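You operate a simulated robot arm through the tools that you are given. There is no shell and no other tool. Be economical: measure what you need, move in short steps, check, and stop when the job is done.

The job below is to be done with a simulated two-armed robot. You get a single attempt, and the scene is never put back.

## Task
Put one of the small brown moulds from the carrying tray on the red rubber slab. Then put the brown block mould on the bare side of the yellow-marked table away on the upper shelf of the middle rack. Then take the purple cup and put it on the top of the red-marked table. Then open the middle desk drawer, fetch the black pad and set it in the inside of the middle desk drawer and shut the drawer again. Then take the plain cup and leave it on the white notepad. Then open the lid of the vacuum box. Keep to this order. Set down upright: purple cup, plain cup.

Only the result counts: the job must be done as asked and must still hold three seconds after the hand-in. Knocking over, shifting, dropping, spilling or breaking anything else fails it. A push-on lid holds only when it is set on centred and level and pressed home; a screw cap is set on level and turned clockwise until tight.

## Robot
Two 7-joint arms with two-finger parallel grippers on one trunk, on a base that drives. Base frame: it is fixed to the floor where the robot stands at the start and does not move with it; the origin is under the middle of the robot, x ahead of it, y to its left, z up. Units: m, rad, N and s.
The left shoulder is at the start at [0.07, 0.13, 1.187], the right one opposite. With the tool pointing down near the work surface each hand reaches from about 0.1 to 0.48 m from the robot's upright axis, wherever it stands, measured 20 degrees to its own side. Places, roughly: black pad (7x10x4 cm) [-2.3, 7, 0.9]; brown block mould [7.75, -0.5, 0.75]; inside of the middle desk drawer [0.6, 5.8, 0.6]; lid of the vacuum box [3.1, -0.2, 0.9]; middle desk drawer [0.6, 5.8, 0.6]; plain cup (8x8x11 cm) [-3.8, 7.3, 0.8]; purple cup [9.75, 0.75, 0.75]; red rubber slab (16x16x2 cm) [1, 1.2, 0.8]; small brown mould (6x10x4 cm) [0.5, -0.3, 0.8]; top of the red-marked table [11.2, 0.2, 0.8]; upper shelf of the middle rack [13.9, -0.3, 1.1]; white notepad (8x13x2 cm) [1, 6, 0.8]. Payload 1.57 kg a hand.
The TCP of each hand is the grasp point between the finger pads, 0.03 m short of the fingertips. In the tool frame z runs along the fingers and y along their closing line. Largest opening 0.08 m; finger width 0.017, thickness 0.012; the body of the gripper, 0.04 by 0.082 m, starts 0.08 m behind the TCP.
Orientation is that of the tool frame in the base frame, as a unit quaternion [w, x, y, z]. With the fingers straight down and closing along the base's y, the tool's x points along the base's -x, its y along +y and its z along -z.

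## Interface
- The arms move only by the tool jog_arm. It takes "left_targets", "right_targets" or both (then of equal length, played together; a hand with none holds still); each is a list of rows, each an object of numbers (a shift or turn left out is 0, a gripper value left out holds the last): "x", "y", "z": the shift along the base's x, y, z in units of 20 mm (1.0 is 20 mm); "wx", "wy", "wz": the turn, a rotation vector about the base's x, y, z in units of 6 degrees (1.0 is 6 degrees); "claw": the closure, from 0 (fully open) to 1 (shut). In form: [{"x": .., "y": .., "z": .., "wx": .., "wy": .., "wz": .., "claw": ..}, ...]. A call has 1 to 10 rows; each row shifts and turns the commanded pose from where the row before left it. A call with a number of a shift or a turn outside -1 to 1 is refused whole. A row lasts 0.2 s, in which the tool goes at most 0.05 m and 0.15 rad; a call with a longer step from one row to the next is refused whole, and so is a gripper value outside its range. Where a pose cannot be reached the arm comes as near as it can. A force on the tool above 40 N (or 10 N above the force at the start of the call, whichever is more), or a blocked arm, ends the call early, and 0.2 s more pass. Each finger travels about 0.108 m/s and halts on what it meets, pressing with about 31 N; the grip force reading is that of the motor and also rises with nothing between the fingers. The clock runs only during rows and for 0.2 s after the last one: add rows that do not move to give the fingers time. It gives the time, the measured TCP pose, the force on the tool (base axes), the opening and the grip force at its end, in the units of the frame above (readings bear some noise), with the torque about the TCP (base axes, N m) and any sound that the robot's microphone picked up.
- Cameras (640 x 400 px; columns grow to the right, rows downward): "scene" is now at [0.1264, -0.0244, 1.3951]; the picture's right is [-0.32, -0.95, 0.00], its down [-0.70, 0.24, -0.67] and it looks along [0.63, -0.21, -0.74] (base axes); focal length 248 px, centre (320, 200). "left" rides on the left gripper at [0.072, 0.007, -0.122] in its tool frame; the picture's right is [-0.09, 1.00, 0.00], its down [-0.84, -0.08, -0.54] and it looks along [-0.54, -0.05, 0.84] (tool axes); focal length 238 px, centre (320, 200). "right" rides on the right gripper at [0.072, -0.007, -0.122] in its tool frame; the picture's right is [0.09, 1.00, 0.00], its down [-0.84, 0.08, -0.54] and it looks along [-0.54, 0.05, 0.84] (tool axes); focal length 238 px, centre (320, 200). There is no depth. A picture from a camera that has moved, and an enlarged one, comes with that camera's place and axes in the base frame and with its lens.
- camera(camera): a new picture of that camera. No time passes.
- lift_body(by): slides the trunk up (or, below 0, down) by that many m; the arms and the scene camera ride with it, the base frame stays. It gives what a move gives, with no picture.
- steer(legs): drives the robot by 1 to 6 legs, each [ahead, left, turn to the left] in m, m and rad, along the robot's own axes; the way and the turn of a leg run together, so that a leg with both is an arc; at most 1.5 m and 3.142 rad a leg. The arms and the cameras ride along, it lands a little off, and it stops where it bumps. It gives what a move gives.
- pan_tilt(pan, tilt): turns the head with the scene camera to pan (to the left, within 1.501 rad either way) and tilt (down, from -0.506 to 1.204), counted from straight ahead of the robot. It gives what a move gives.
- close_up(camera, box): a new picture of the part [left, top, right, bottom] of that camera's present view, enlarged. No time passes.
- finish_job(): hands the job in; it is judged then, once.

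Go step by step. Nothing tells you exact positions but the pictures and the camera data: compare them with the known pose of the tool, close in by small moves and look again before you grip or let go. The budget is 196 turns and 192 pictures, counting those below and the enlarged ones. Unless the task says otherwise, let go and move clear before handing in, and close with one line.

The tools are called after "Call:" as a command line: name --argument value ..., lists and objects as JSON in quotes. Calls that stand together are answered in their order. jog_arm: Moves the arms, as the interface text tells. Its arguments: {"type":"object","properties":{"left_targets":{"type":"array","items":{"type":"object","properties":{"x":{"type":"number"},"y":{"type":"number"},"z":{"type":"number"},"wx":{"type":"number"},"wy":{"type":"number"},"wz":{"type":"number"},"claw":{"type":"number"}}}},"right_targets":{"type":"array","items":{"type":"object","properties":{"x":{"type":"number"},"y":{"type":"number"},"z":{"type":"number"},"wx":{"type":"number"},"wy":{"type":"number"},"wz":{"type":"number"},"claw":{"type":"number"}}}}},"required":[]} The other tools are called the same way: lift_body (by) slides the trunk up or down; steer (legs) drives the base; pan_tilt (pan, tilt) turns the head that bears the scene camera; camera (camera) takes a picture; close_up (camera, box) takes an enlarged picture of a part of a camera's view; finish_job () hands the job in.

At the start:

```text
time: 0.0
left_ee_pos: [0.3543, 0.0063, 1.0936]
left_orientation: [-0.001, -0.001, 1.0, -0.001]
left_contact_force: [-0.2, 0.6, 0.2]
left_ft_torque: [-0.04, -0.01, 0.0]
left_width: 0.0801
left_gripper_force: 0.0
right_ee_pos: [0.2728, -0.262, 1.1056]
right_orientation: [0.0, 0.001, 1.0, 0.0]
right_contact_force: [-0.2, 0.2, 0.2]
right_ft_torque: [0.03, 0.02, -0.02]
right_width: 0.0797
right_gripper_force: 0.1
trunk travel left (down, up): [-0.825, 0.115]
robot x, y, heading: [0.0005, -0.0016, 0.001]
head pan, tilt: [-0.326, 0.838]
```

scene: 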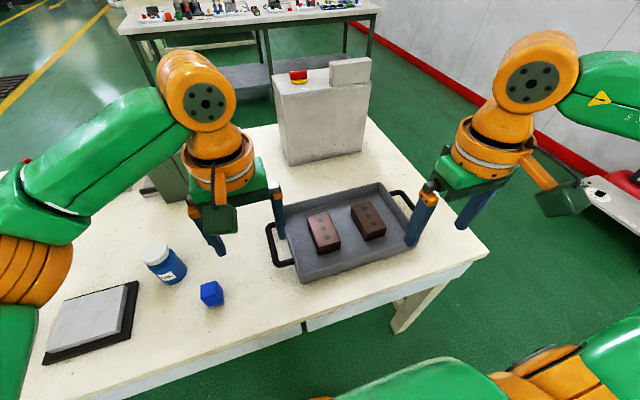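
right: 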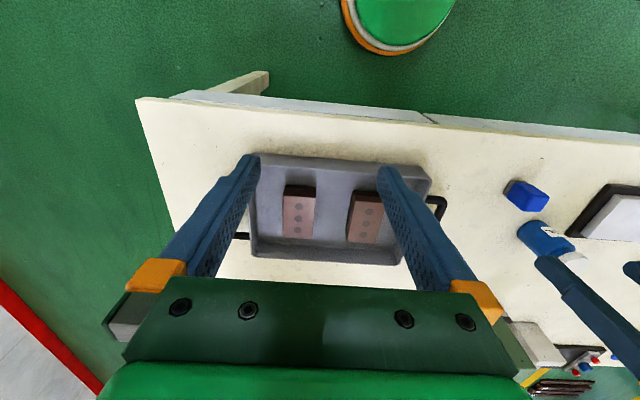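
left: 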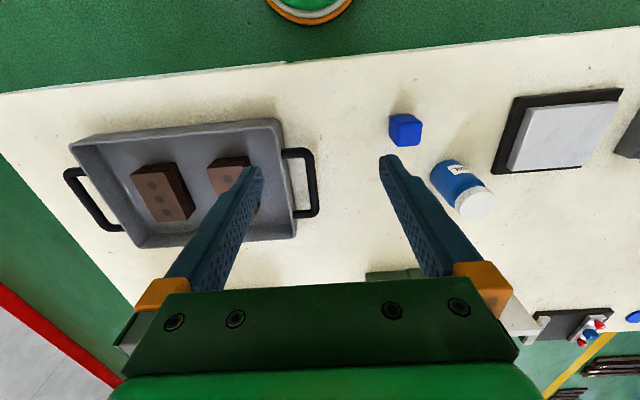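

The tray with two small moulds is ahead of me, with the vacuum box likely farther away. I'll look around to find the red slab first.

Call:
pan_tilt --pan 0.9 --tilt 0.5

Call:
camera --camera "scene"

Call:
pan_tilt --pan 0.0 --tilt 0.3

Call:
camera --camera "scene"

```text
time: 1.4
left_ee_pos: [0.3533, 0.0058, 1.0933]
left_orientation: [-0.002, -0.001, 1.0, 0.0]
left_contact_force: [-0.1, -0.1, 0.6]
left_ft_torque: [0.01, -0.01, -0.02]
left_width: 0.08
left_gripper_force: 0.0
right_ee_pos: [0.2733, -0.2615, 1.1041]
right_orientation: [0.0, 0.0, 1.0, 0.0]
right_contact_force: [-0.3, 0.5, -0.3]
right_ft_torque: [0.02, 0.02, 0.02]
right_width: 0.0801
right_gripper_force: 0.0
trunk travel left (down, up): [-0.825, 0.115]
robot x, y, heading: [-0.0004, 0.0004, -0.003]
head pan, tilt: [0.901, 0.499]
```

```text
188 pictures are left
camera scene: at [0.1083, 0.072, 1.4241], right [0.78, -0.62, 0.0], down [-0.3, -0.38, -0.88], along [0.55, 0.69, -0.48], focal length 248 px, centre (320, 200)
```

scene: 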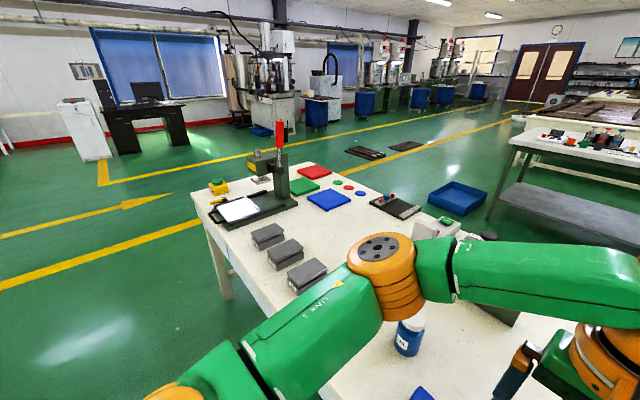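

```text
time: 2.6
left_ee_pos: [0.3539, 0.0074, 1.094]
left_orientation: [-0.001, -0.001, 1.0, 0.001]
left_contact_force: [-0.3, 0.3, -0.8]
left_ft_torque: [0.0, -0.01, 0.0]
left_width: 0.08
left_gripper_force: 0.1
right_ee_pos: [0.2745, -0.262, 1.1051]
right_orientation: [0.0, 0.001, 1.0, 0.001]
right_contact_force: [-0.8, 0.3, -0.5]
right_ft_torque: [0.02, 0.0, 0.02]
right_width: 0.0802
right_gripper_force: 0.0
trunk travel left (down, up): [-0.825, 0.115]
robot x, y, heading: [0.0018, 0.0001, -0.005]
head pan, tilt: [0.0, 0.3]
```

```text
187 pictures are left
camera scene: at [0.1451, 0.0009, 1.4425], right [0.0, -1.0, 0.0], down [-0.3, 0.0, -0.96], along [0.96, 0.0, -0.3], focal length 248 px, centre (320, 200)
```

scene: 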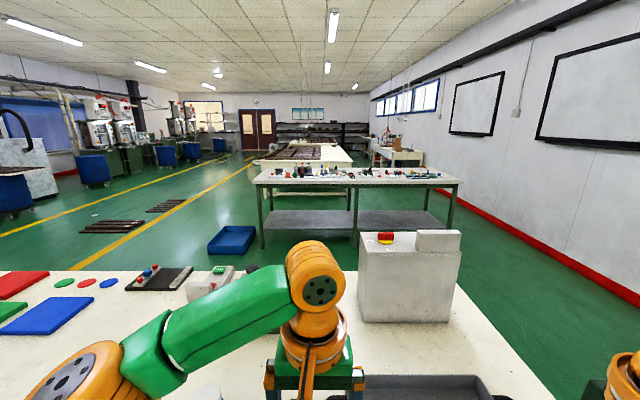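

The slab lies at the far left corner of this table. Next I check how close my base can stand to the table edge.

Call:
pan_tilt --pan -0.2 --tilt 1.2

Call:
camera --camera "scene"

```text
time: 3.8
left_ee_pos: [0.3534, 0.0064, 1.0915]
left_orientation: [-0.001, 0.0, 1.0, 0.0]
left_contact_force: [0.2, 0.7, -0.1]
left_ft_torque: [0.02, 0.03, 0.0]
left_width: 0.0801
left_gripper_force: 0.1
right_ee_pos: [0.274, -0.2619, 1.1048]
right_orientation: [0.0, 0.001, 1.0, 0.0]
right_contact_force: [0.3, -0.3, 0.0]
right_ft_torque: [0.03, -0.02, -0.03]
right_width: 0.08
right_gripper_force: 0.1
trunk travel left (down, up): [-0.825, 0.115]
robot x, y, heading: [-0.0043, -0.0012, 0.001]
head pan, tilt: [-0.201, 1.201]
```

```text
186 pictures are left
camera scene: at [0.1066, -0.0103, 1.3705], right [-0.2, -0.98, 0.0], down [-0.91, 0.19, -0.36], along [0.36, -0.07, -0.93], focal length 248 px, centre (320, 200)
```

scene: 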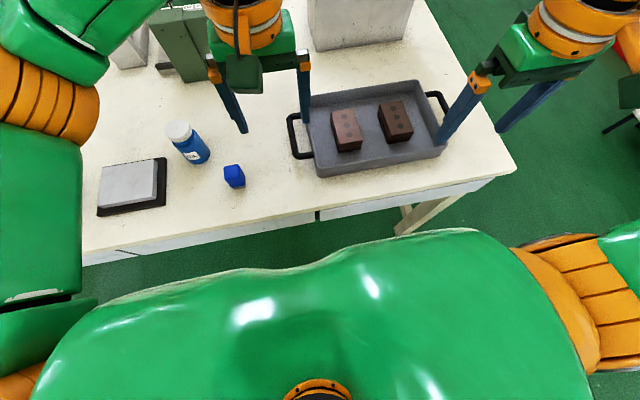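

Mould 1 is near (0.52, -0.17), a little out of reach. I'll move ahead 7 cm.

Call:
steer --legs '[[0.07, 0, 0]]'

Call:
close_up --camera "scene" --box '[270, 60, 470, 220]'

Call:
camera --camera "right"

```text
time: 4.8
left_ee_pos: [0.4197, 0.0067, 1.0953]
left_orientation: [0.003, -0.001, 1.0, 0.0]
left_contact_force: [-0.2, 0.0, -0.5]
left_ft_torque: [-0.01, -0.06, -0.02]
left_width: 0.08
left_gripper_force: 0.1
right_ee_pos: [0.338, -0.2613, 1.1058]
right_orientation: [0.005, 0.001, 1.0, 0.0]
right_contact_force: [-1.1, 0.5, 0.4]
right_ft_torque: [0.0, -0.04, -0.03]
right_width: 0.0799
right_gripper_force: 0.2
trunk travel left (down, up): [-0.825, 0.115]
robot x, y, heading: [0.0719, -0.0004, 0.003]
head pan, tilt: [-0.201, 1.201]
```

```text
2.50 times, centred on (370, 140) of scene
camera zoom: at [0.1692, -0.0105, 1.3711], right [-0.2, -0.98, 0.0], down [-0.91, 0.19, -0.37], along [0.36, -0.07, -0.93], focal length 621 px, centre (195, 350)
```

zoom: 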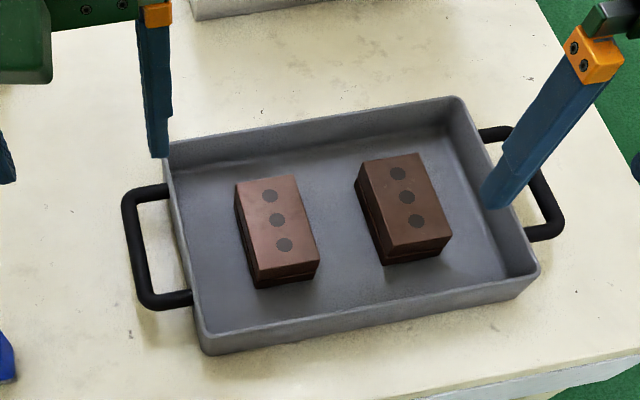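

```text
184 pictures are left
camera right: at [0.2645, -0.269, 1.229], right [-0.09, 1.0, 0.0], down [0.83, 0.08, 0.55], along [0.55, 0.05, -0.84], focal length 238 px, centre (320, 200)
```

right: 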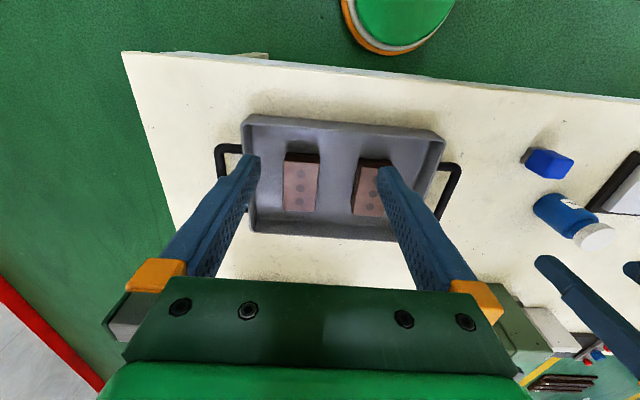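

Mould 1 is nearly aligned with x. I'll bring the right hand above it and move the left hand out of the way.

Call:
jog_arm --right_targets '[{"x": 1, "y": 0.6, "z": -0.9}, {"x": 1, "y": 0.6, "z": -0.9}, {"x": 1, "y": 0.6, "z": -0.9}, {"x": 1, "y": 0.6, "z": -0.9}, {"x": 1, "y": 0.6, "z": -0.9}, {"x": 1, "y": 0.6, "z": -0.9}, {"x": 1, "y": 0.7, "z": -0.9}, {"x": 0.9, "y": 0.7, "z": -0.9}]' --left_targets '[{"y": 1}, {"y": 1}, {"y": 1}, {"y": 1}, {"y": 1}, {"y": 1}, {"y": 1}, {"y": 1}]'

Call:
camera --camera "right"

Call:
camera --camera "scene"

```text
time: 6.6
left_ee_pos: [0.4237, 0.1669, 1.0944]
left_orientation: [-0.001, -0.001, 1.0, -0.001]
left_contact_force: [0.1, 0.1, -0.6]
left_ft_torque: [-0.05, -0.01, 0.01]
left_width: 0.08
left_gripper_force: 0.0
right_ee_pos: [0.4766, -0.1773, 0.9714]
right_orientation: [0.002, 0.002, 1.0, 0.0]
right_contact_force: [-0.7, 0.4, 0.2]
right_ft_torque: [-0.03, 0.01, -0.02]
right_width: 0.0799
right_gripper_force: 0.0
right hand out of reach, approached as far as the arm can: row 8
trunk travel left (down, up): [-0.825, 0.115]
robot x, y, heading: [0.0718, -0.0013, -0.002]
head pan, tilt: [-0.201, 1.201]
```

```text
183 pictures are left
camera right: at [0.4053, -0.1838, 1.0944], right [-0.09, 1.0, 0.0], down [0.84, 0.08, 0.54], along [0.54, 0.05, -0.84], focal length 238 px, centre (320, 200)
```

right: 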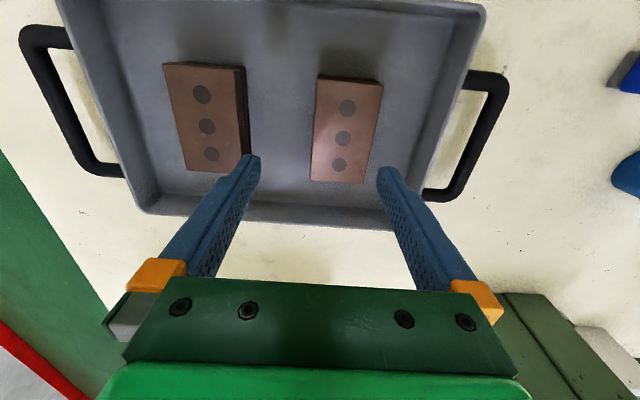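

```text
182 pictures are left
camera scene: at [0.176, -0.0095, 1.3705], right [-0.2, -0.98, 0.0], down [-0.91, 0.19, -0.36], along [0.36, -0.07, -0.93], focal length 248 px, centre (320, 200)
```

scene: 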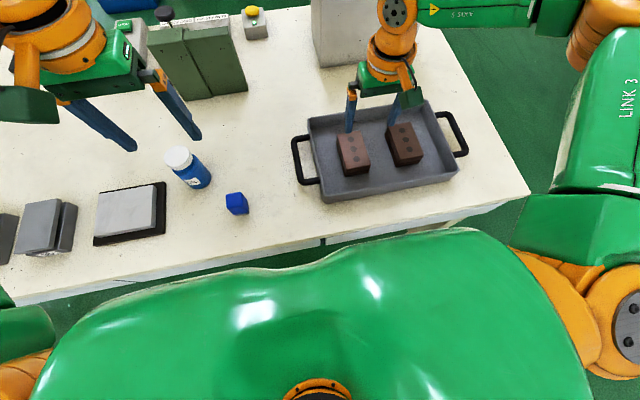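

Triangulating puts the mould's top at about z 0.845 and its centre at about (0.48, -0.15). I'll drive 3 cm closer for reach and look again.

Call:
steer --legs '[[0.03, 0, 0]]'

Call:
jog_arm --right_targets '[{"x": -1, "y": 0.8}, {"x": -0.5, "y": 0.5}, {}]'

Call:
camera --camera "right"

```text
time: 7.5
left_ee_pos: [0.4491, 0.1659, 1.0972]
left_orientation: [0.002, 0.0, 1.0, 0.0]
left_contact_force: [-0.2, 0.2, 0.5]
left_ft_torque: [-0.03, -0.04, 0.02]
left_width: 0.0799
left_gripper_force: 0.1
right_ee_pos: [0.5041, -0.1773, 0.9734]
right_orientation: [0.004, 0.001, 1.0, -0.001]
right_contact_force: [-0.3, 0.2, 0.6]
right_ft_torque: [0.02, -0.06, -0.01]
right_width: 0.0799
right_gripper_force: 0.1
trunk travel left (down, up): [-0.825, 0.115]
robot x, y, heading: [0.1023, -0.0021, -0.007]
head pan, tilt: [-0.201, 1.201]
```

```text
time: 8.3
left_ee_pos: [0.4552, 0.1664, 1.0939]
left_orientation: [-0.001, 0.0, 1.0, 0.0]
left_contact_force: [0.7, 0.5, -0.4]
left_ft_torque: [0.01, 0.03, 0.0]
left_width: 0.0801
left_gripper_force: 0.1
right_ee_pos: [0.4781, -0.1518, 0.9726]
right_orientation: [0.001, 0.001, 1.0, 0.0]
right_contact_force: [-0.1, 0.6, -0.1]
right_ft_torque: [0.03, 0.04, -0.01]
right_width: 0.0799
right_gripper_force: 0.1
trunk travel left (down, up): [-0.825, 0.115]
robot x, y, heading: [0.1006, -0.0001, -0.003]
head pan, tilt: [-0.201, 1.201]
```

```text
181 pictures are left
camera right: at [0.4065, -0.159, 1.095], right [-0.09, 1.0, 0.0], down [0.84, 0.07, 0.54], along [0.54, 0.05, -0.84], focal length 238 px, centre (320, 200)
```

right: 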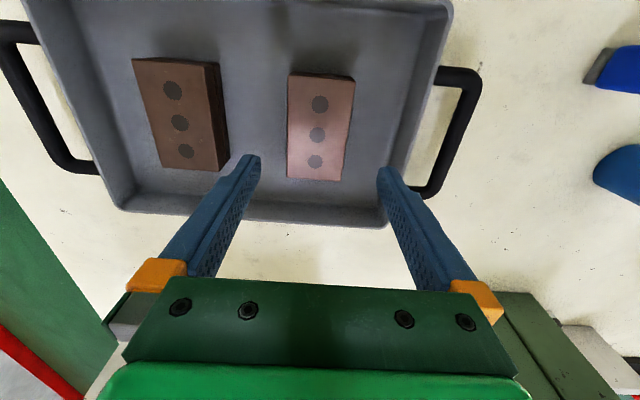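

The hand is centred over mould 1 and aligned. Next I lower it around the mould.

Call:
jog_arm --right_targets '[{"z": -1}, {"z": -1}, {"z": -1}, {"z": -1}, {"z": -1, "x": 0.1}, {"z": -0.7}, {}]'

Call:
camera --camera "right"

Call:
close_up --camera "scene" --box '[270, 90, 470, 215]'

```text
time: 9.9
left_ee_pos: [0.4527, 0.167, 1.0955]
left_orientation: [-0.001, -0.001, 1.0, 0.0]
left_contact_force: [0.6, -0.1, 0.9]
left_ft_torque: [0.02, 0.01, -0.02]
left_width: 0.0802
left_gripper_force: 0.1
right_ee_pos: [0.4504, -0.183, 0.895]
right_orientation: [0.004, 0.001, 1.0, 0.001]
right_contact_force: [10.8, -0.2, 28.7]
right_ft_torque: [1.24, -0.21, -0.37]
right_width: 0.0797
right_gripper_force: 0.0
right hand out of reach, approached as far as the arm can: row 2, 3, 4, 5, 6
trunk travel left (down, up): [-0.825, 0.115]
robot x, y, heading: [0.101, 0.0003, 0.001]
head pan, tilt: [-0.201, 1.201]
```

```text
180 pictures are left
camera right: at [0.3769, -0.1899, 1.0179], right [-0.09, 1.0, 0.0], down [0.83, 0.07, 0.55], along [0.55, 0.05, -0.84], focal length 238 px, centre (320, 200)
```

right: 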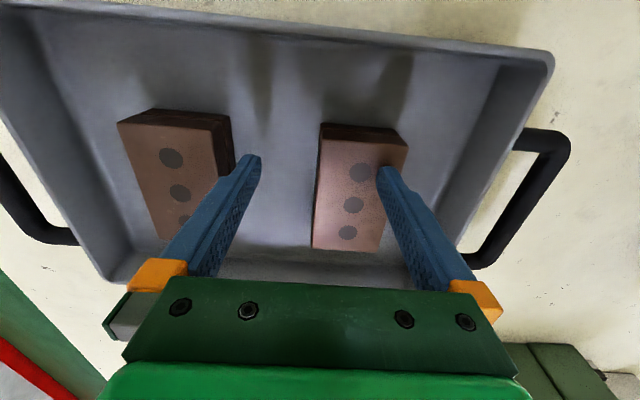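

```text
3.20 times, centred on (370, 152) of scene
camera zoom: at [0.2056, -0.0085, 1.3711], right [-0.2, -0.98, 0.0], down [-0.91, 0.19, -0.36], along [0.36, -0.07, -0.93], focal length 795 px, centre (160, 352)
```

zoom: 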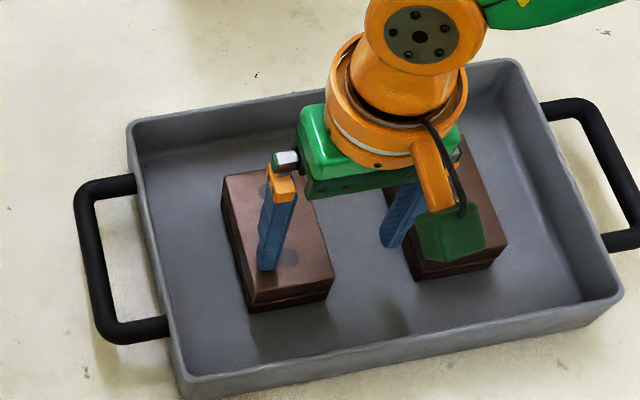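

The arm ran out of reach and drifted sideways, so a finger is touching the mould top (about z 0.862). I'll raise the hand straight up, then lower the trunk to gain reach.

Call:
jog_arm --right_targets '[{"z": 1}, {"z": 1}, {"z": 1}, {"z": 1}, {"z": 1}, {}]'

Call:
lift_body --by -0.1

Call:
camera --camera "right"

```text
time: 11.3
left_ee_pos: [0.4543, 0.1656, 1.0946]
left_orientation: [-0.001, 0.0, 1.0, -0.001]
left_contact_force: [-0.2, -0.3, -0.2]
left_ft_torque: [0.01, 0.03, -0.05]
left_width: 0.0799
left_gripper_force: 0.0
right_ee_pos: [0.4498, -0.1861, 0.9951]
right_orientation: [0.0, 0.001, 1.0, 0.001]
right_contact_force: [-0.3, 0.1, -0.8]
right_ft_torque: [0.0, -0.02, 0.01]
right_width: 0.0801
right_gripper_force: 0.1
trunk travel left (down, up): [-0.825, 0.115]
robot x, y, heading: [0.1043, -0.0008, -0.001]
head pan, tilt: [-0.201, 1.201]
```

```text
time: 12.6
left_ee_pos: [0.4521, 0.1662, 0.9949]
left_orientation: [0.0, -0.001, 1.0, 0.0]
left_contact_force: [-0.8, 0.2, -0.1]
left_ft_torque: [-0.03, 0.04, 0.0]
left_width: 0.0801
left_gripper_force: 0.1
right_ee_pos: [0.4476, -0.1841, 0.8952]
right_orientation: [0.002, 0.002, 1.0, -0.001]
right_contact_force: [1.8, -1.5, 20.7]
right_ft_torque: [0.83, 0.07, -0.22]
right_width: 0.079
right_gripper_force: 0.1
trunk travel left (down, up): [-0.725, 0.215]
robot x, y, heading: [0.0986, -0.0013, -0.001]
head pan, tilt: [-0.201, 1.201]
```

```text
178 pictures are left
camera right: at [0.3751, -0.1916, 1.0182], right [-0.09, 1.0, 0.0], down [0.83, 0.07, 0.55], along [0.54, 0.05, -0.84], focal length 238 px, centre (320, 200)
```

right: 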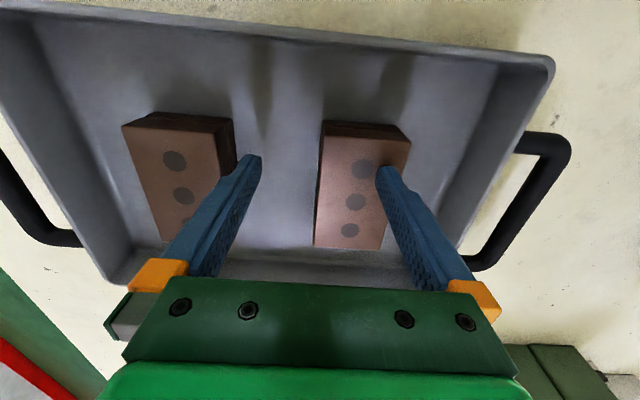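

The hand rode down with the trunk. I'll lift it clear and move it over the mould.

Call:
jog_arm --right_targets '[{"z": 1}, {"z": 1}, {"z": 1, "x": 0.6, "y": 0.5}, {"x": 1, "y": 1}, {}]'

Call:
camera --camera "right"

```text
time: 13.8
left_ee_pos: [0.4554, 0.166, 0.9954]
left_orientation: [0.0, -0.001, 1.0, 0.0]
left_contact_force: [0.2, -0.6, 0.3]
left_ft_torque: [-0.01, 0.0, 0.0]
left_width: 0.0802
left_gripper_force: 0.1
right_ee_pos: [0.4805, -0.1567, 0.9527]
right_orientation: [0.001, 0.001, 1.0, 0.001]
right_contact_force: [0.1, -0.3, 0.1]
right_ft_torque: [-0.01, -0.04, -0.01]
right_width: 0.0799
right_gripper_force: 0.0
trunk travel left (down, up): [-0.725, 0.215]
robot x, y, heading: [0.1009, 0.0022, -0.002]
head pan, tilt: [-0.201, 1.201]
```

```text
177 pictures are left
camera right: at [0.4083, -0.1636, 1.0756], right [-0.09, 1.0, 0.0], down [0.84, 0.07, 0.54], along [0.54, 0.05, -0.84], focal length 238 px, centre (320, 200)
```

right: 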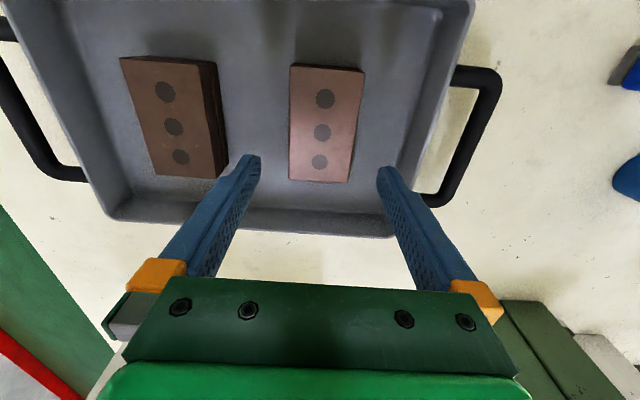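

Well centred. Lowering around the mould.

Call:
jog_arm --right_targets '[{"z": -1, "y": 0.15, "x": -0.3}, {"z": -1}, {"z": -1}, {"z": -1}, {"z": -0.5}, {}]'

Call:
camera --camera "right"

```text
time: 15.2
left_ee_pos: [0.4558, 0.167, 0.9945]
left_orientation: [-0.001, 0.0, 1.0, -0.001]
left_contact_force: [0.1, -0.5, -0.2]
left_ft_torque: [0.0, 0.02, 0.01]
left_width: 0.0801
left_gripper_force: 0.1
right_ee_pos: [0.4751, -0.1536, 0.863]
right_orientation: [0.001, 0.002, 1.0, 0.001]
right_contact_force: [0.3, -0.9, 0.0]
right_ft_torque: [0.0, 0.02, 0.0]
right_width: 0.0799
right_gripper_force: 0.0
trunk travel left (down, up): [-0.725, 0.215]
robot x, y, heading: [0.1016, 0.0015, 0.004]
head pan, tilt: [-0.201, 1.201]
```

```text
176 pictures are left
camera right: at [0.4028, -0.1598, 0.9859], right [-0.09, 1.0, 0.0], down [0.84, 0.07, 0.54], along [0.54, 0.05, -0.84], focal length 238 px, centre (320, 200)
```

right: 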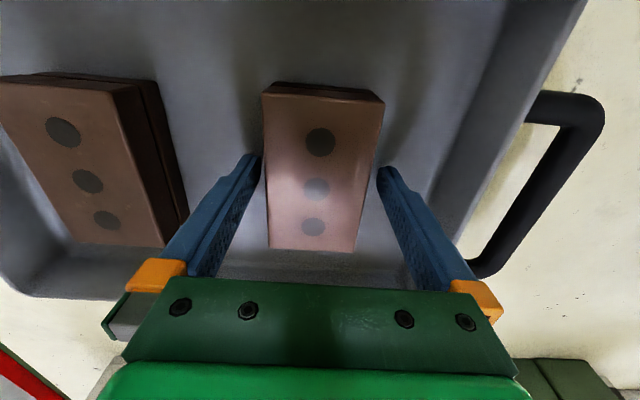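

Fingers straddle the mould. I'll go slightly lower, then grip and lift.

Call:
jog_arm --right_targets '[{"z": -0.8}, {}, {"claw": 1}, {"claw": 1}, {"claw": 1}]'

Call:
jog_arm --right_targets '[{"z": 1}, {"z": 1}, {"z": 1}, {"z": 1}, {"z": 1}, {"z": 1}, {}]'

Call:
camera --camera "right"

```text
time: 15.6
left_ee_pos: [0.4523, 0.1666, 0.9953]
left_orientation: [0.0, 0.0, 1.0, 0.0]
left_contact_force: [-0.2, -0.2, 0.0]
left_ft_torque: [0.0, 0.03, 0.0]
left_width: 0.0799
left_gripper_force: 0.0
right_ee_pos: [0.4726, -0.1532, 0.8559]
right_orientation: [0.006, 0.002, 1.0, 0.0]
right_contact_force: [-8.1, 0.2, 16.3]
right_ft_torque: [-0.67, 0.37, -0.34]
right_width: 0.0797
right_gripper_force: 0.2
trunk travel left (down, up): [-0.725, 0.215]
robot x, y, heading: [0.1015, -0.0002, -0.002]
head pan, tilt: [-0.201, 1.201]
stopped in row 1 (right hand): the force on the tool passed its limit at 52 N (the readings are from after the stop); the commanded pose is now the measured one
```

```text
time: 17.2
left_ee_pos: [0.4549, 0.1656, 0.9941]
left_orientation: [-0.001, 0.0, 1.0, 0.0]
left_contact_force: [0.2, 0.1, 0.6]
left_ft_torque: [-0.04, 0.02, -0.01]
left_width: 0.0801
left_gripper_force: 0.1
right_ee_pos: [0.4769, -0.1523, 0.9731]
right_orientation: [0.004, 0.001, 1.0, 0.001]
right_contact_force: [-0.4, 0.1, -0.2]
right_ft_torque: [-0.01, 0.0, 0.01]
right_width: 0.0797
right_gripper_force: 0.0
trunk travel left (down, up): [-0.725, 0.215]
robot x, y, heading: [0.1005, -0.0017, -0.004]
head pan, tilt: [-0.201, 1.201]
```

```text
175 pictures are left
camera right: at [0.4032, -0.1594, 1.0953], right [-0.09, 1.0, 0.0], down [0.83, 0.07, 0.55], along [0.55, 0.05, -0.84], focal length 238 px, centre (320, 200)
```

right: 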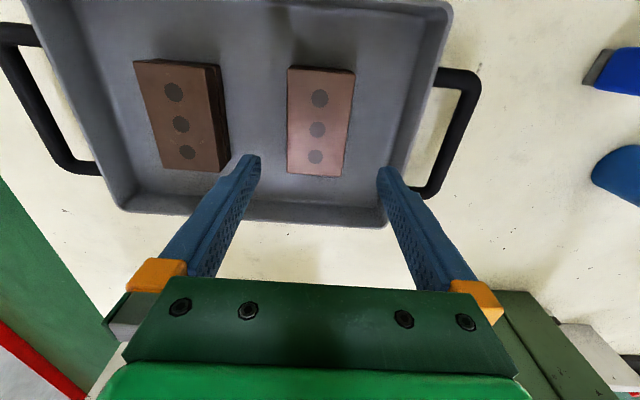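

The fingertips reached the tray floor at TCP z 0.856, so I'll grip at about 0.861.

Call:
jog_arm --right_targets '[{"z": -1}, {"z": -1}, {"z": -1}, {"z": -1}, {"z": -1}, {"z": -0.6}, {}, {"claw": 1}, {"claw": 1}, {"claw": 1}]'

```text
time: 19.4
left_ee_pos: [0.4556, 0.1664, 0.9949]
left_orientation: [0.0, 0.0, 1.0, 0.001]
left_contact_force: [0.3, -0.4, 1.1]
left_ft_torque: [0.0, 0.01, 0.02]
left_width: 0.0802
left_gripper_force: 0.0
right_ee_pos: [0.4768, -0.1542, 0.8618]
right_orientation: [0.005, 0.002, 1.0, 0.0]
right_contact_force: [0.2, 0.3, 0.2]
right_ft_torque: [-0.01, -0.06, -0.03]
right_width: 0.0597
right_gripper_force: 30.8
trunk travel left (down, up): [-0.725, 0.215]
robot x, y, heading: [0.1024, -0.0008, -0.0]
head pan, tilt: [-0.201, 1.201]
```

Gripped (6 cm). I'll lift it, back off and drive around to the left end of the table.

Call:
jog_arm --right_targets '[{"z": 1}, {"z": 1}, {"z": 1}, {"z": 1}, {"z": 1}, {"z": 1}, {"z": 1, "x": -1}, {"z": 1, "x": -1}, {"x": -1}, {"x": -1}]' --left_targets '[{"z": 1}, {"z": 1}, {"z": 1}, {"x": -1}, {"x": -1}, {"x": -1}, {"x": -1}, {"x": -1}, {"x": -1}, {}]'

Call:
steer --legs '[[-0.5, 0, 0], [0, 1.0, 0], [0, 0.9, 0]]'

Call:
pan_tilt --pan -0.5 --tilt 0.5

Call:
camera --camera "scene"

```text
time: 21.6
left_ee_pos: [0.3346, 0.1669, 1.0544]
left_orientation: [-0.001, 0.0, 1.0, -0.001]
left_contact_force: [-1.4, -0.7, -0.1]
left_ft_torque: [0.01, -0.04, 0.02]
left_width: 0.0798
left_gripper_force: 0.1
right_ee_pos: [0.3955, -0.154, 1.0226]
right_orientation: [0.005, 0.002, 1.0, 0.001]
right_contact_force: [-0.2, 0.0, -0.5]
right_ft_torque: [-0.03, 0.02, 0.0]
right_width: 0.0
right_gripper_force: 21.3
trunk travel left (down, up): [-0.725, 0.215]
robot x, y, heading: [0.0953, -0.0052, -0.004]
head pan, tilt: [-0.201, 1.201]
```

```text
time: 33.6
left_ee_pos: [-0.1734, 2.0501, 1.0546]
left_orientation: [-0.001, -0.001, 1.0, 0.001]
left_contact_force: [-0.4, 0.9, 0.9]
left_ft_torque: [-0.01, 0.02, 0.02]
left_width: 0.08
left_gripper_force: 0.1
right_ee_pos: [-0.1109, 1.7319, 1.0234]
right_orientation: [0.004, 0.0, 1.0, 0.001]
right_contact_force: [0.3, 0.0, 0.6]
right_ft_torque: [0.01, -0.02, 0.0]
right_width: 0.0001
right_gripper_force: 21.2
trunk travel left (down, up): [-0.725, 0.215]
robot x, y, heading: [-0.4075, 1.8861, 0.007]
head pan, tilt: [-0.201, 1.201]
```

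```text
time: 34.7
left_ee_pos: [-0.1743, 2.0505, 1.0543]
left_orientation: [0.0, -0.002, 1.0, 0.0]
left_contact_force: [0.7, 1.1, -1.0]
left_ft_torque: [-0.01, 0.02, 0.02]
left_width: 0.08
left_gripper_force: 0.0
right_ee_pos: [-0.1114, 1.7306, 1.023]
right_orientation: [0.004, -0.001, 1.0, 0.001]
right_contact_force: [-0.6, 0.0, -0.4]
right_ft_torque: [-0.02, 0.02, 0.02]
right_width: 0.0
right_gripper_force: 20.7
trunk travel left (down, up): [-0.725, 0.215]
robot x, y, heading: [-0.4096, 1.8827, 0.007]
head pan, tilt: [-0.499, 0.499]
```

```text
174 pictures are left
camera scene: at [-0.2768, 1.8407, 1.324], right [-0.48, -0.88, 0.0], down [-0.42, 0.23, -0.88], along [0.77, -0.42, -0.48], focal length 248 px, centre (320, 200)
```

scene: 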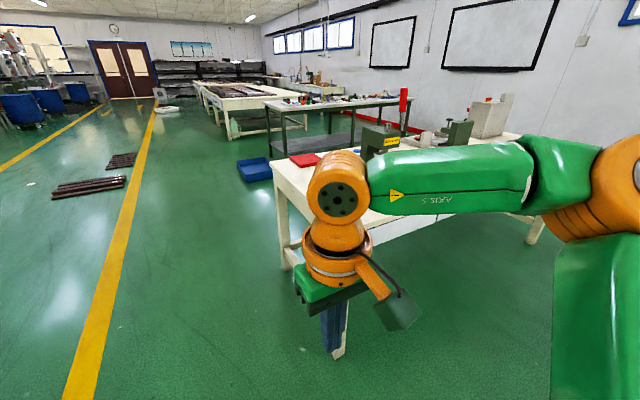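

The mould slipped out during the lift (gripper width is 0). I'll go back and see where it is.

Call:
steer --legs '[[0, -1.0, 0], [0, -0.88, 0], [0.4, 0, 0]]'

Call:
pan_tilt --pan -0.2 --tilt 1.1

Call:
camera --camera "scene"

Call:
camera --camera "right"

```text
time: 46.1
left_ee_pos: [0.2258, 0.1778, 1.0553]
left_orientation: [0.0, 0.001, 1.0, 0.0]
left_contact_force: [0.2, -0.4, 0.4]
left_ft_torque: [0.02, -0.01, -0.03]
left_width: 0.0798
left_gripper_force: 0.1
right_ee_pos: [0.2873, -0.1426, 1.0223]
right_orientation: [0.005, 0.002, 1.0, 0.001]
right_contact_force: [0.2, 0.1, -0.3]
right_ft_torque: [0.02, -0.01, 0.04]
right_width: 0.0
right_gripper_force: 21.3
trunk travel left (down, up): [-0.725, 0.215]
robot x, y, heading: [-0.0105, 0.0148, -0.006]
head pan, tilt: [-0.499, 0.499]
```

```text
time: 47.1
left_ee_pos: [0.2274, 0.1776, 1.0548]
left_orientation: [-0.001, 0.001, 1.0, 0.0]
left_contact_force: [1.1, 0.8, -0.3]
left_ft_torque: [0.01, 0.01, 0.01]
left_width: 0.0803
left_gripper_force: 0.0
right_ee_pos: [0.2881, -0.1416, 1.0234]
right_orientation: [0.005, 0.003, 1.0, 0.001]
right_contact_force: [1.0, 0.5, -0.3]
right_ft_torque: [-0.03, 0.01, 0.01]
right_width: 0.0
right_gripper_force: 21.5
trunk travel left (down, up): [-0.725, 0.215]
robot x, y, heading: [-0.0073, 0.0129, 0.0]
head pan, tilt: [-0.201, 1.1]
```

```text
173 pictures are left
camera scene: at [0.1052, -0.0005, 1.2765], right [-0.2, -0.98, 0.0], down [-0.87, 0.18, -0.45], along [0.45, -0.09, -0.89], focal length 248 px, centre (320, 200)
```

scene: 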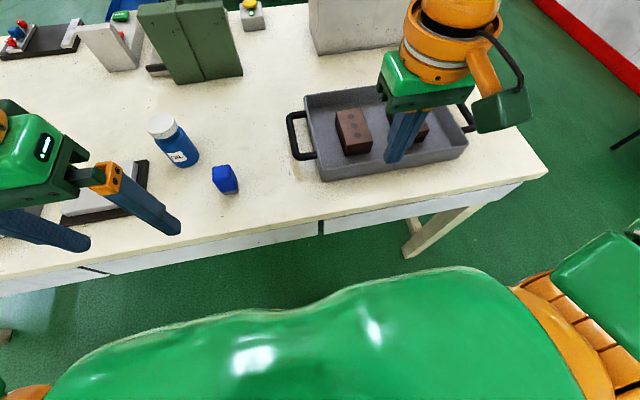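

```text
172 pictures are left
camera right: at [0.2143, -0.1483, 1.145], right [-0.09, 1.0, 0.0], down [0.83, 0.07, 0.55], along [0.55, 0.05, -0.84], focal length 238 px, centre (320, 200)
```

right: 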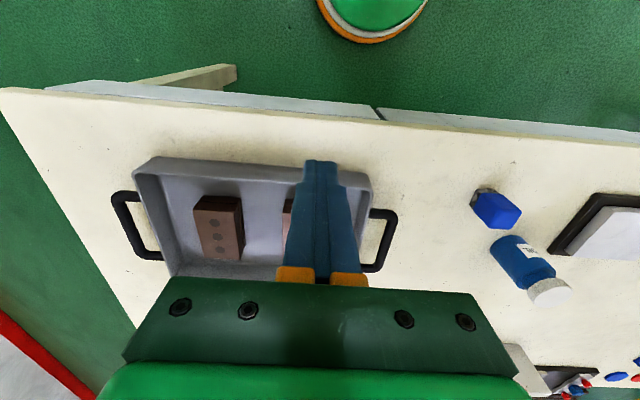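

The mould is still in its place in the tray. I'll reposition and grip it again, lifting slowly with checks.

Call:
steer --legs '[[0.115, -0.013, 0]]'

Call:
jog_arm --right_targets '[{"x": 1, "claw": 0}, {"x": 1}, {"x": 1}, {"x": 1, "z": -1}, {"z": -1}, {"z": -1}, {}]'

Call:
camera --camera "right"

```text
time: 48.4
left_ee_pos: [0.3389, 0.165, 1.0546]
left_orientation: [0.0, 0.001, 1.0, 0.0]
left_contact_force: [-1.2, 0.9, -0.4]
left_ft_torque: [-0.02, -0.05, -0.01]
left_width: 0.0797
left_gripper_force: 0.1
right_ee_pos: [0.3995, -0.1539, 1.0235]
right_orientation: [0.005, 0.002, 1.0, 0.001]
right_contact_force: [-0.5, -0.3, -0.2]
right_ft_torque: [-0.03, -0.02, 0.01]
right_width: 0.0001
right_gripper_force: 21.6
trunk travel left (down, up): [-0.725, 0.215]
robot x, y, heading: [0.1076, -0.0038, -0.004]
head pan, tilt: [-0.201, 1.1]
```

```text
time: 50.0
left_ee_pos: [0.3392, 0.1645, 1.0544]
left_orientation: [-0.001, 0.0, 1.0, 0.0]
left_contact_force: [0.1, 0.4, -0.2]
left_ft_torque: [-0.03, 0.02, 0.01]
left_width: 0.0798
left_gripper_force: 0.0
right_ee_pos: [0.4809, -0.1542, 0.9617]
right_orientation: [0.004, 0.002, 1.0, 0.001]
right_contact_force: [-1.1, -0.1, 0.2]
right_ft_torque: [0.01, 0.0, -0.03]
right_width: 0.0799
right_gripper_force: 0.1
trunk travel left (down, up): [-0.725, 0.215]
robot x, y, heading: [0.1053, 0.0022, -0.002]
head pan, tilt: [-0.201, 1.1]
```

```text
171 pictures are left
camera right: at [0.4081, -0.161, 1.0837], right [-0.09, 1.0, 0.0], down [0.83, 0.07, 0.55], along [0.55, 0.05, -0.84], focal length 238 px, centre (320, 200)
```

right: 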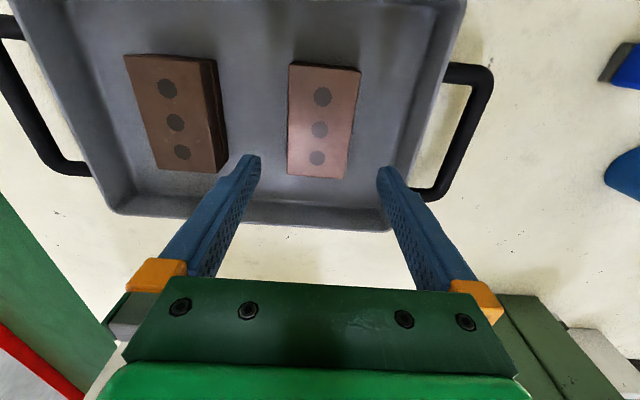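

Aligned. Lowering to 0.86, gripping and raising only a little.

Call:
jog_arm --right_targets '[{"z": -1, "x": -0.3}, {"z": -1}, {"z": -1}, {"z": -1}, {"z": -1}, {}, {"claw": 1}, {"claw": 1}, {"claw": 1}, {"claw": 1}]'

Call:
jog_arm --right_targets '[{"z": 0.4}, {"z": 0.4}, {"z": 0.4}, {"z": 0.4}, {}]'

Call:
camera --camera "right"

Call:
close_up --camera "scene" --box '[270, 90, 470, 215]'

```text
time: 52.2
left_ee_pos: [0.3404, 0.1645, 1.0539]
left_orientation: [-0.001, 0.001, 1.0, 0.0]
left_contact_force: [-0.6, 0.5, -0.3]
left_ft_torque: [0.01, -0.01, -0.01]
left_width: 0.0798
left_gripper_force: 0.1
right_ee_pos: [0.4772, -0.1553, 0.8616]
right_orientation: [0.004, 0.001, 1.0, 0.002]
right_contact_force: [-0.3, -0.3, 0.3]
right_ft_torque: [-0.07, -0.12, -0.02]
right_width: 0.0597
right_gripper_force: 31.3
trunk travel left (down, up): [-0.725, 0.215]
robot x, y, heading: [0.1075, -0.0016, -0.003]
head pan, tilt: [-0.201, 1.1]
```

```text
time: 53.4
left_ee_pos: [0.3403, 0.1643, 1.0536]
left_orientation: [-0.001, 0.001, 1.0, 0.0]
left_contact_force: [0.0, -0.2, 0.3]
left_ft_torque: [0.01, 0.0, 0.01]
left_width: 0.08
left_gripper_force: 0.0
right_ee_pos: [0.4759, -0.1565, 0.8948]
right_orientation: [0.004, 0.002, 1.0, 0.001]
right_contact_force: [0.5, -0.2, -3.1]
right_ft_torque: [0.0, -0.02, -0.03]
right_width: 0.0598
right_gripper_force: 30.6
trunk travel left (down, up): [-0.725, 0.215]
robot x, y, heading: [0.1048, 0.0002, -0.002]
head pan, tilt: [-0.201, 1.1]
```

```text
170 pictures are left
camera right: at [0.4022, -0.163, 1.0172], right [-0.09, 1.0, 0.0], down [0.83, 0.07, 0.55], along [0.55, 0.05, -0.84], focal length 238 px, centre (320, 200)
```

right: 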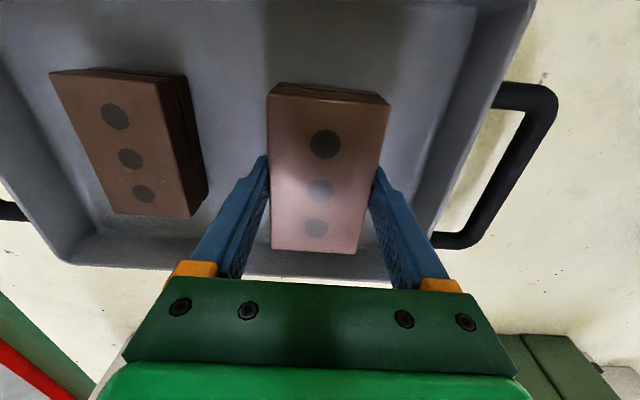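

```text
3.20 times, centred on (370, 152) of scene
camera zoom: at [0.2191, -0.0139, 1.2763], right [-0.2, -0.98, 0.0], down [-0.87, 0.18, -0.45], along [0.44, -0.09, -0.89], focal length 795 px, centre (160, 352)
```

zoom: 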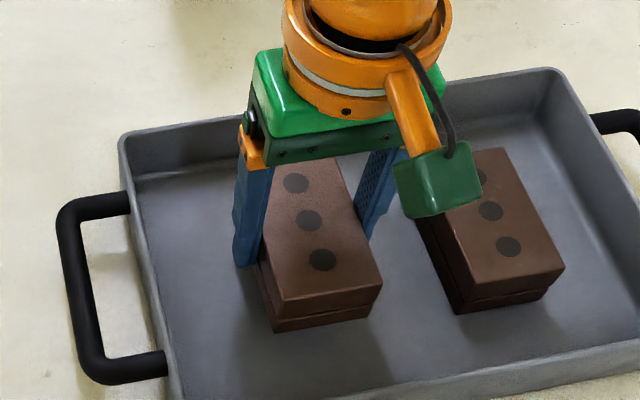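

It holds and weighs about 3 N. I'll raise it slowly and check before driving.

Call:
jog_arm --right_targets '[{"z": 0.5}, {"z": 0.5}, {"z": 0.5}, {"z": 0.5}, {"z": 0.5}, {"z": 0.5}, {"z": 0.5}, {"z": 0.5}, {"z": 0.5}, {}]'

Call:
jog_arm --right_targets '[{"x": -0.5, "z": 0.3}, {"x": -0.5}, {"x": -0.5}, {"x": -0.5}, {"x": -0.5}, {"x": -0.5}, {}]'

Call:
camera --camera "right"

```text
time: 55.6
left_ee_pos: [0.3398, 0.1634, 1.0542]
left_orientation: [0.0, 0.001, 1.0, 0.0]
left_contact_force: [-0.4, -0.5, 0.2]
left_ft_torque: [-0.04, -0.01, 0.01]
left_width: 0.0799
left_gripper_force: 0.1
right_ee_pos: [0.4746, -0.1562, 0.9835]
right_orientation: [0.004, 0.003, 1.0, 0.001]
right_contact_force: [0.9, 0.4, -4.4]
right_ft_torque: [0.02, -0.03, 0.03]
right_width: 0.06
right_gripper_force: 31.5
trunk travel left (down, up): [-0.725, 0.215]
robot x, y, heading: [0.1043, -0.0038, -0.001]
head pan, tilt: [-0.201, 1.1]
```

```text
time: 57.2
left_ee_pos: [0.3414, 0.1647, 1.0542]
left_orientation: [-0.001, 0.0, 1.0, 0.0]
left_contact_force: [0.6, -0.1, -0.2]
left_ft_torque: [-0.04, 0.0, 0.03]
left_width: 0.0797
left_gripper_force: 0.0
right_ee_pos: [0.4146, -0.1529, 0.9898]
right_orientation: [0.004, 0.002, 1.0, 0.0]
right_contact_force: [-0.6, -0.2, -3.2]
right_ft_torque: [0.0, -0.04, 0.01]
right_width: 0.0599
right_gripper_force: 30.8
trunk travel left (down, up): [-0.725, 0.215]
robot x, y, heading: [0.1034, -0.0005, 0.0]
head pan, tilt: [-0.201, 1.1]
```

```text
168 pictures are left
camera right: at [0.3423, -0.1613, 1.1119], right [-0.09, 1.0, 0.0], down [0.83, 0.07, 0.55], along [0.55, 0.05, -0.84], focal length 238 px, centre (320, 200)
```

right: 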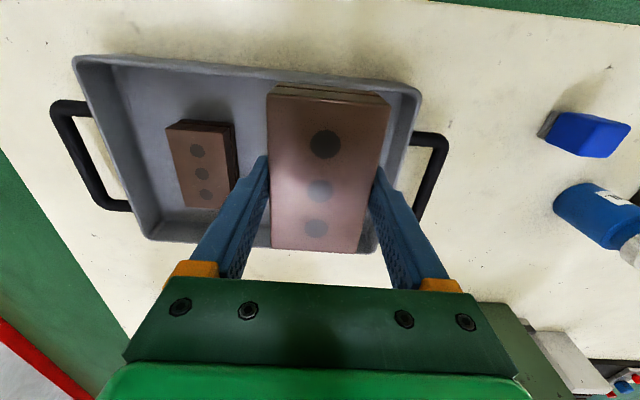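

The mould is held firmly. I'll drive around to the slab in pieces.

Call:
steer --legs '[[-0.5, 0, 0], [0, 1.0, 0], [0, 0.9, 0]]'

Call:
steer --legs '[[1.0, 0, 0], [0.53, 0, 0], [0, 0, -1.571]]'

Call:
pan_tilt --pan -0.2 --tilt 0.9

Call:
camera --camera "scene"

```text
time: 69.2
left_ee_pos: [-0.1619, 2.0548, 1.0543]
left_orientation: [-0.001, 0.001, 1.0, 0.001]
left_contact_force: [0.6, -0.8, 0.4]
left_ft_torque: [0.0, 0.0, -0.01]
left_width: 0.0798
left_gripper_force: 0.0
right_ee_pos: [-0.0888, 1.7349, 0.9894]
right_orientation: [0.004, 0.003, 1.0, 0.0]
right_contact_force: [-0.1, 0.4, -2.7]
right_ft_torque: [-0.01, 0.01, -0.01]
right_width: 0.0598
right_gripper_force: 31.5
trunk travel left (down, up): [-0.725, 0.215]
robot x, y, heading: [-0.3953, 1.8859, -0.005]
head pan, tilt: [-0.201, 1.1]
```

```text
time: 80.9
left_ee_pos: [1.2993, 1.6396, 1.0539]
left_orientation: [-0.001, 0.709, 0.705, 0.0]
left_contact_force: [1.2, 0.5, -0.2]
left_ft_torque: [0.03, -0.01, 0.01]
left_width: 0.08
left_gripper_force: 0.1
right_ee_pos: [0.9806, 1.5669, 0.9895]
right_orientation: [0.004, 0.71, 0.704, -0.003]
right_contact_force: [-0.7, -0.4, -3.4]
right_ft_torque: [-0.01, 0.01, 0.02]
right_width: 0.0599
right_gripper_force: 31.2
trunk travel left (down, up): [-0.725, 0.215]
robot x, y, heading: [1.1342, 1.8756, -1.579]
head pan, tilt: [-0.201, 1.1]
```

```text
time: 81.7
left_ee_pos: [1.299, 1.6405, 1.0548]
left_orientation: [0.0, 0.709, 0.705, 0.001]
left_contact_force: [0.5, -0.1, -0.1]
left_ft_torque: [0.0, -0.01, -0.01]
left_width: 0.08
left_gripper_force: 0.1
right_ee_pos: [0.9791, 1.5669, 0.9898]
right_orientation: [0.003, 0.71, 0.704, -0.002]
right_contact_force: [-0.2, 0.6, -4.4]
right_ft_torque: [-0.02, 0.01, -0.06]
right_width: 0.06
right_gripper_force: 30.9
trunk travel left (down, up): [-0.725, 0.215]
robot x, y, heading: [1.1374, 1.8748, -1.577]
head pan, tilt: [-0.201, 0.901]
```

```text
167 pictures are left
camera scene: at [1.1193, 1.7531, 1.2901], right [-0.98, 0.21, 0.0], down [0.16, 0.77, -0.62], along [-0.13, -0.61, -0.78], focal length 248 px, centre (320, 200)
```

scene: 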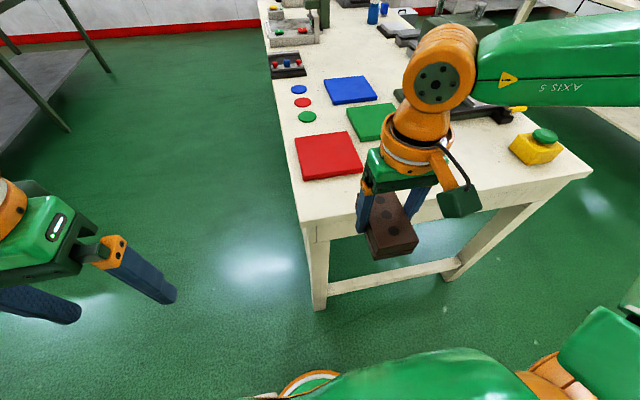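

The slab centre is at about (0.987, 1.237), with the table end at y 1.42. I'll drive up 0.24.

Call:
steer --legs '[[0.24, 0, 0]]'

Call:
jog_arm --right_targets '[{"y": -1}, {"y": -1}, {"y": -1}, {"y": -1}, {}]'

Call:
camera --camera "right"

Call:
camera --camera "scene"

```text
time: 83.4
left_ee_pos: [1.2957, 1.3993, 1.054]
left_orientation: [0.0, 0.711, 0.703, 0.0]
left_contact_force: [-0.2, 0.1, 1.7]
left_ft_torque: [-0.03, 0.03, 0.04]
left_width: 0.08
left_gripper_force: 0.1
right_ee_pos: [0.9765, 1.3275, 0.9896]
right_orientation: [0.005, 0.711, 0.704, -0.003]
right_contact_force: [0.1, 0.8, -4.4]
right_ft_torque: [0.0, -0.02, 0.01]
right_width: 0.0598
right_gripper_force: 31.1
trunk travel left (down, up): [-0.725, 0.215]
robot x, y, heading: [1.1334, 1.6343, -1.58]
head pan, tilt: [-0.201, 0.901]
```

```text
time: 84.6
left_ee_pos: [1.2967, 1.3989, 1.0543]
left_orientation: [0.0, 0.711, 0.703, 0.0]
left_contact_force: [0.9, 0.3, -2.1]
left_ft_torque: [0.01, -0.01, -0.02]
left_width: 0.0802
left_gripper_force: 0.0
right_ee_pos: [0.9769, 1.247, 0.9889]
right_orientation: [0.003, 0.711, 0.703, -0.002]
right_contact_force: [0.6, 0.1, -3.1]
right_ft_torque: [-0.01, 0.03, -0.02]
right_width: 0.0596
right_gripper_force: 31.0
trunk travel left (down, up): [-0.725, 0.215]
robot x, y, heading: [1.1349, 1.635, -1.577]
head pan, tilt: [-0.201, 0.901]
```

```text
166 pictures are left
camera right: at [0.9697, 1.3201, 1.1122], right [1.0, 0.08, 0.0], down [0.07, -0.83, 0.55], along [0.04, -0.55, -0.84], focal length 238 px, centre (320, 200)
```

right: 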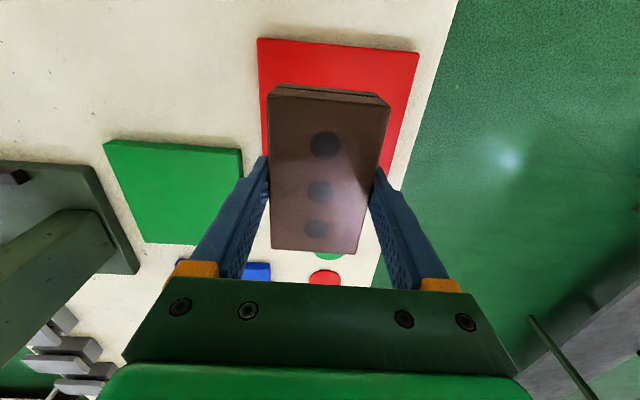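

```text
165 pictures are left
camera scene: at [1.1169, 1.5123, 1.2902], right [-0.98, 0.21, 0.0], down [0.16, 0.77, -0.62], along [-0.13, -0.61, -0.78], focal length 248 px, centre (320, 200)
```

scene: 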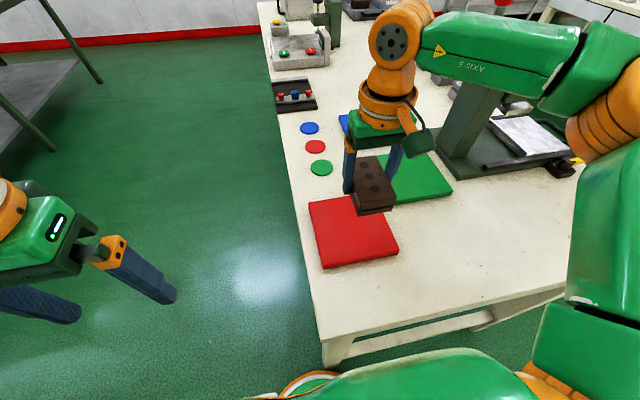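

I'll centre over the slab at (0.988, 1.239) and lower toward it.

Call:
jog_arm --right_targets '[{"x": 0.6, "y": -0.4}, {"z": -0.7}, {"z": -0.7}, {"z": -0.7}, {"z": -0.7}, {"z": -0.7}, {"z": -0.7}, {}]'

Call:
camera --camera "right"

Call:
close_up --camera "scene" --box '[270, 130, 430, 290]'

```text
time: 86.4
left_ee_pos: [1.2969, 1.3987, 1.0544]
left_orientation: [0.0, 0.711, 0.703, 0.0]
left_contact_force: [-0.3, -0.6, 0.3]
left_ft_torque: [0.02, 0.01, -0.02]
left_width: 0.0799
left_gripper_force: 0.0
right_ee_pos: [0.9835, 1.2427, 0.905]
right_orientation: [0.004, 0.712, 0.703, -0.004]
right_contact_force: [0.7, 0.2, -4.4]
right_ft_torque: [-0.01, -0.02, 0.0]
right_width: 0.0597
right_gripper_force: 31.3
right hand out of reach, approached as far as the arm can: row 1
trunk travel left (down, up): [-0.725, 0.215]
robot x, y, heading: [1.1308, 1.6351, -1.58]
head pan, tilt: [-0.201, 0.901]
```

```text
164 pictures are left
camera right: at [0.9775, 1.3157, 1.0275], right [1.0, 0.08, 0.0], down [0.07, -0.83, 0.55], along [0.05, -0.55, -0.84], focal length 238 px, centre (320, 200)
```

right: 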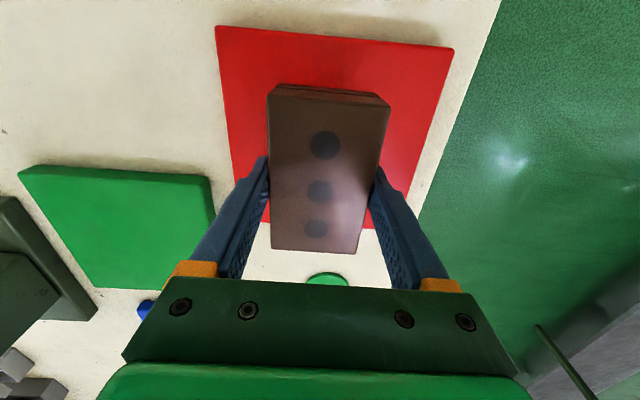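

```text
2.50 times, centred on (350, 210) of scene
camera zoom: at [1.1169, 1.5118, 1.2902], right [-0.98, 0.21, 0.0], down [0.16, 0.77, -0.62], along [-0.13, -0.61, -0.78], focal length 621 px, centre (245, 175)
```

zoom: 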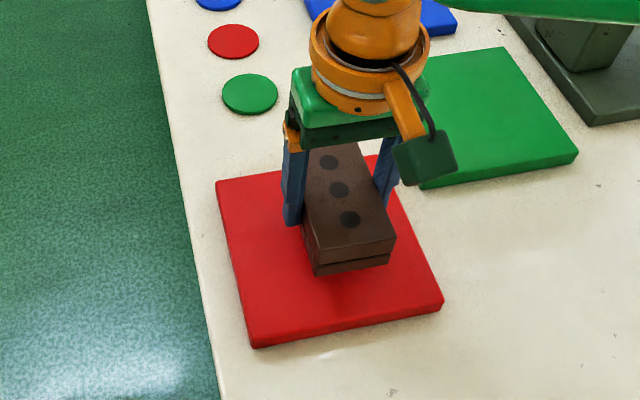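

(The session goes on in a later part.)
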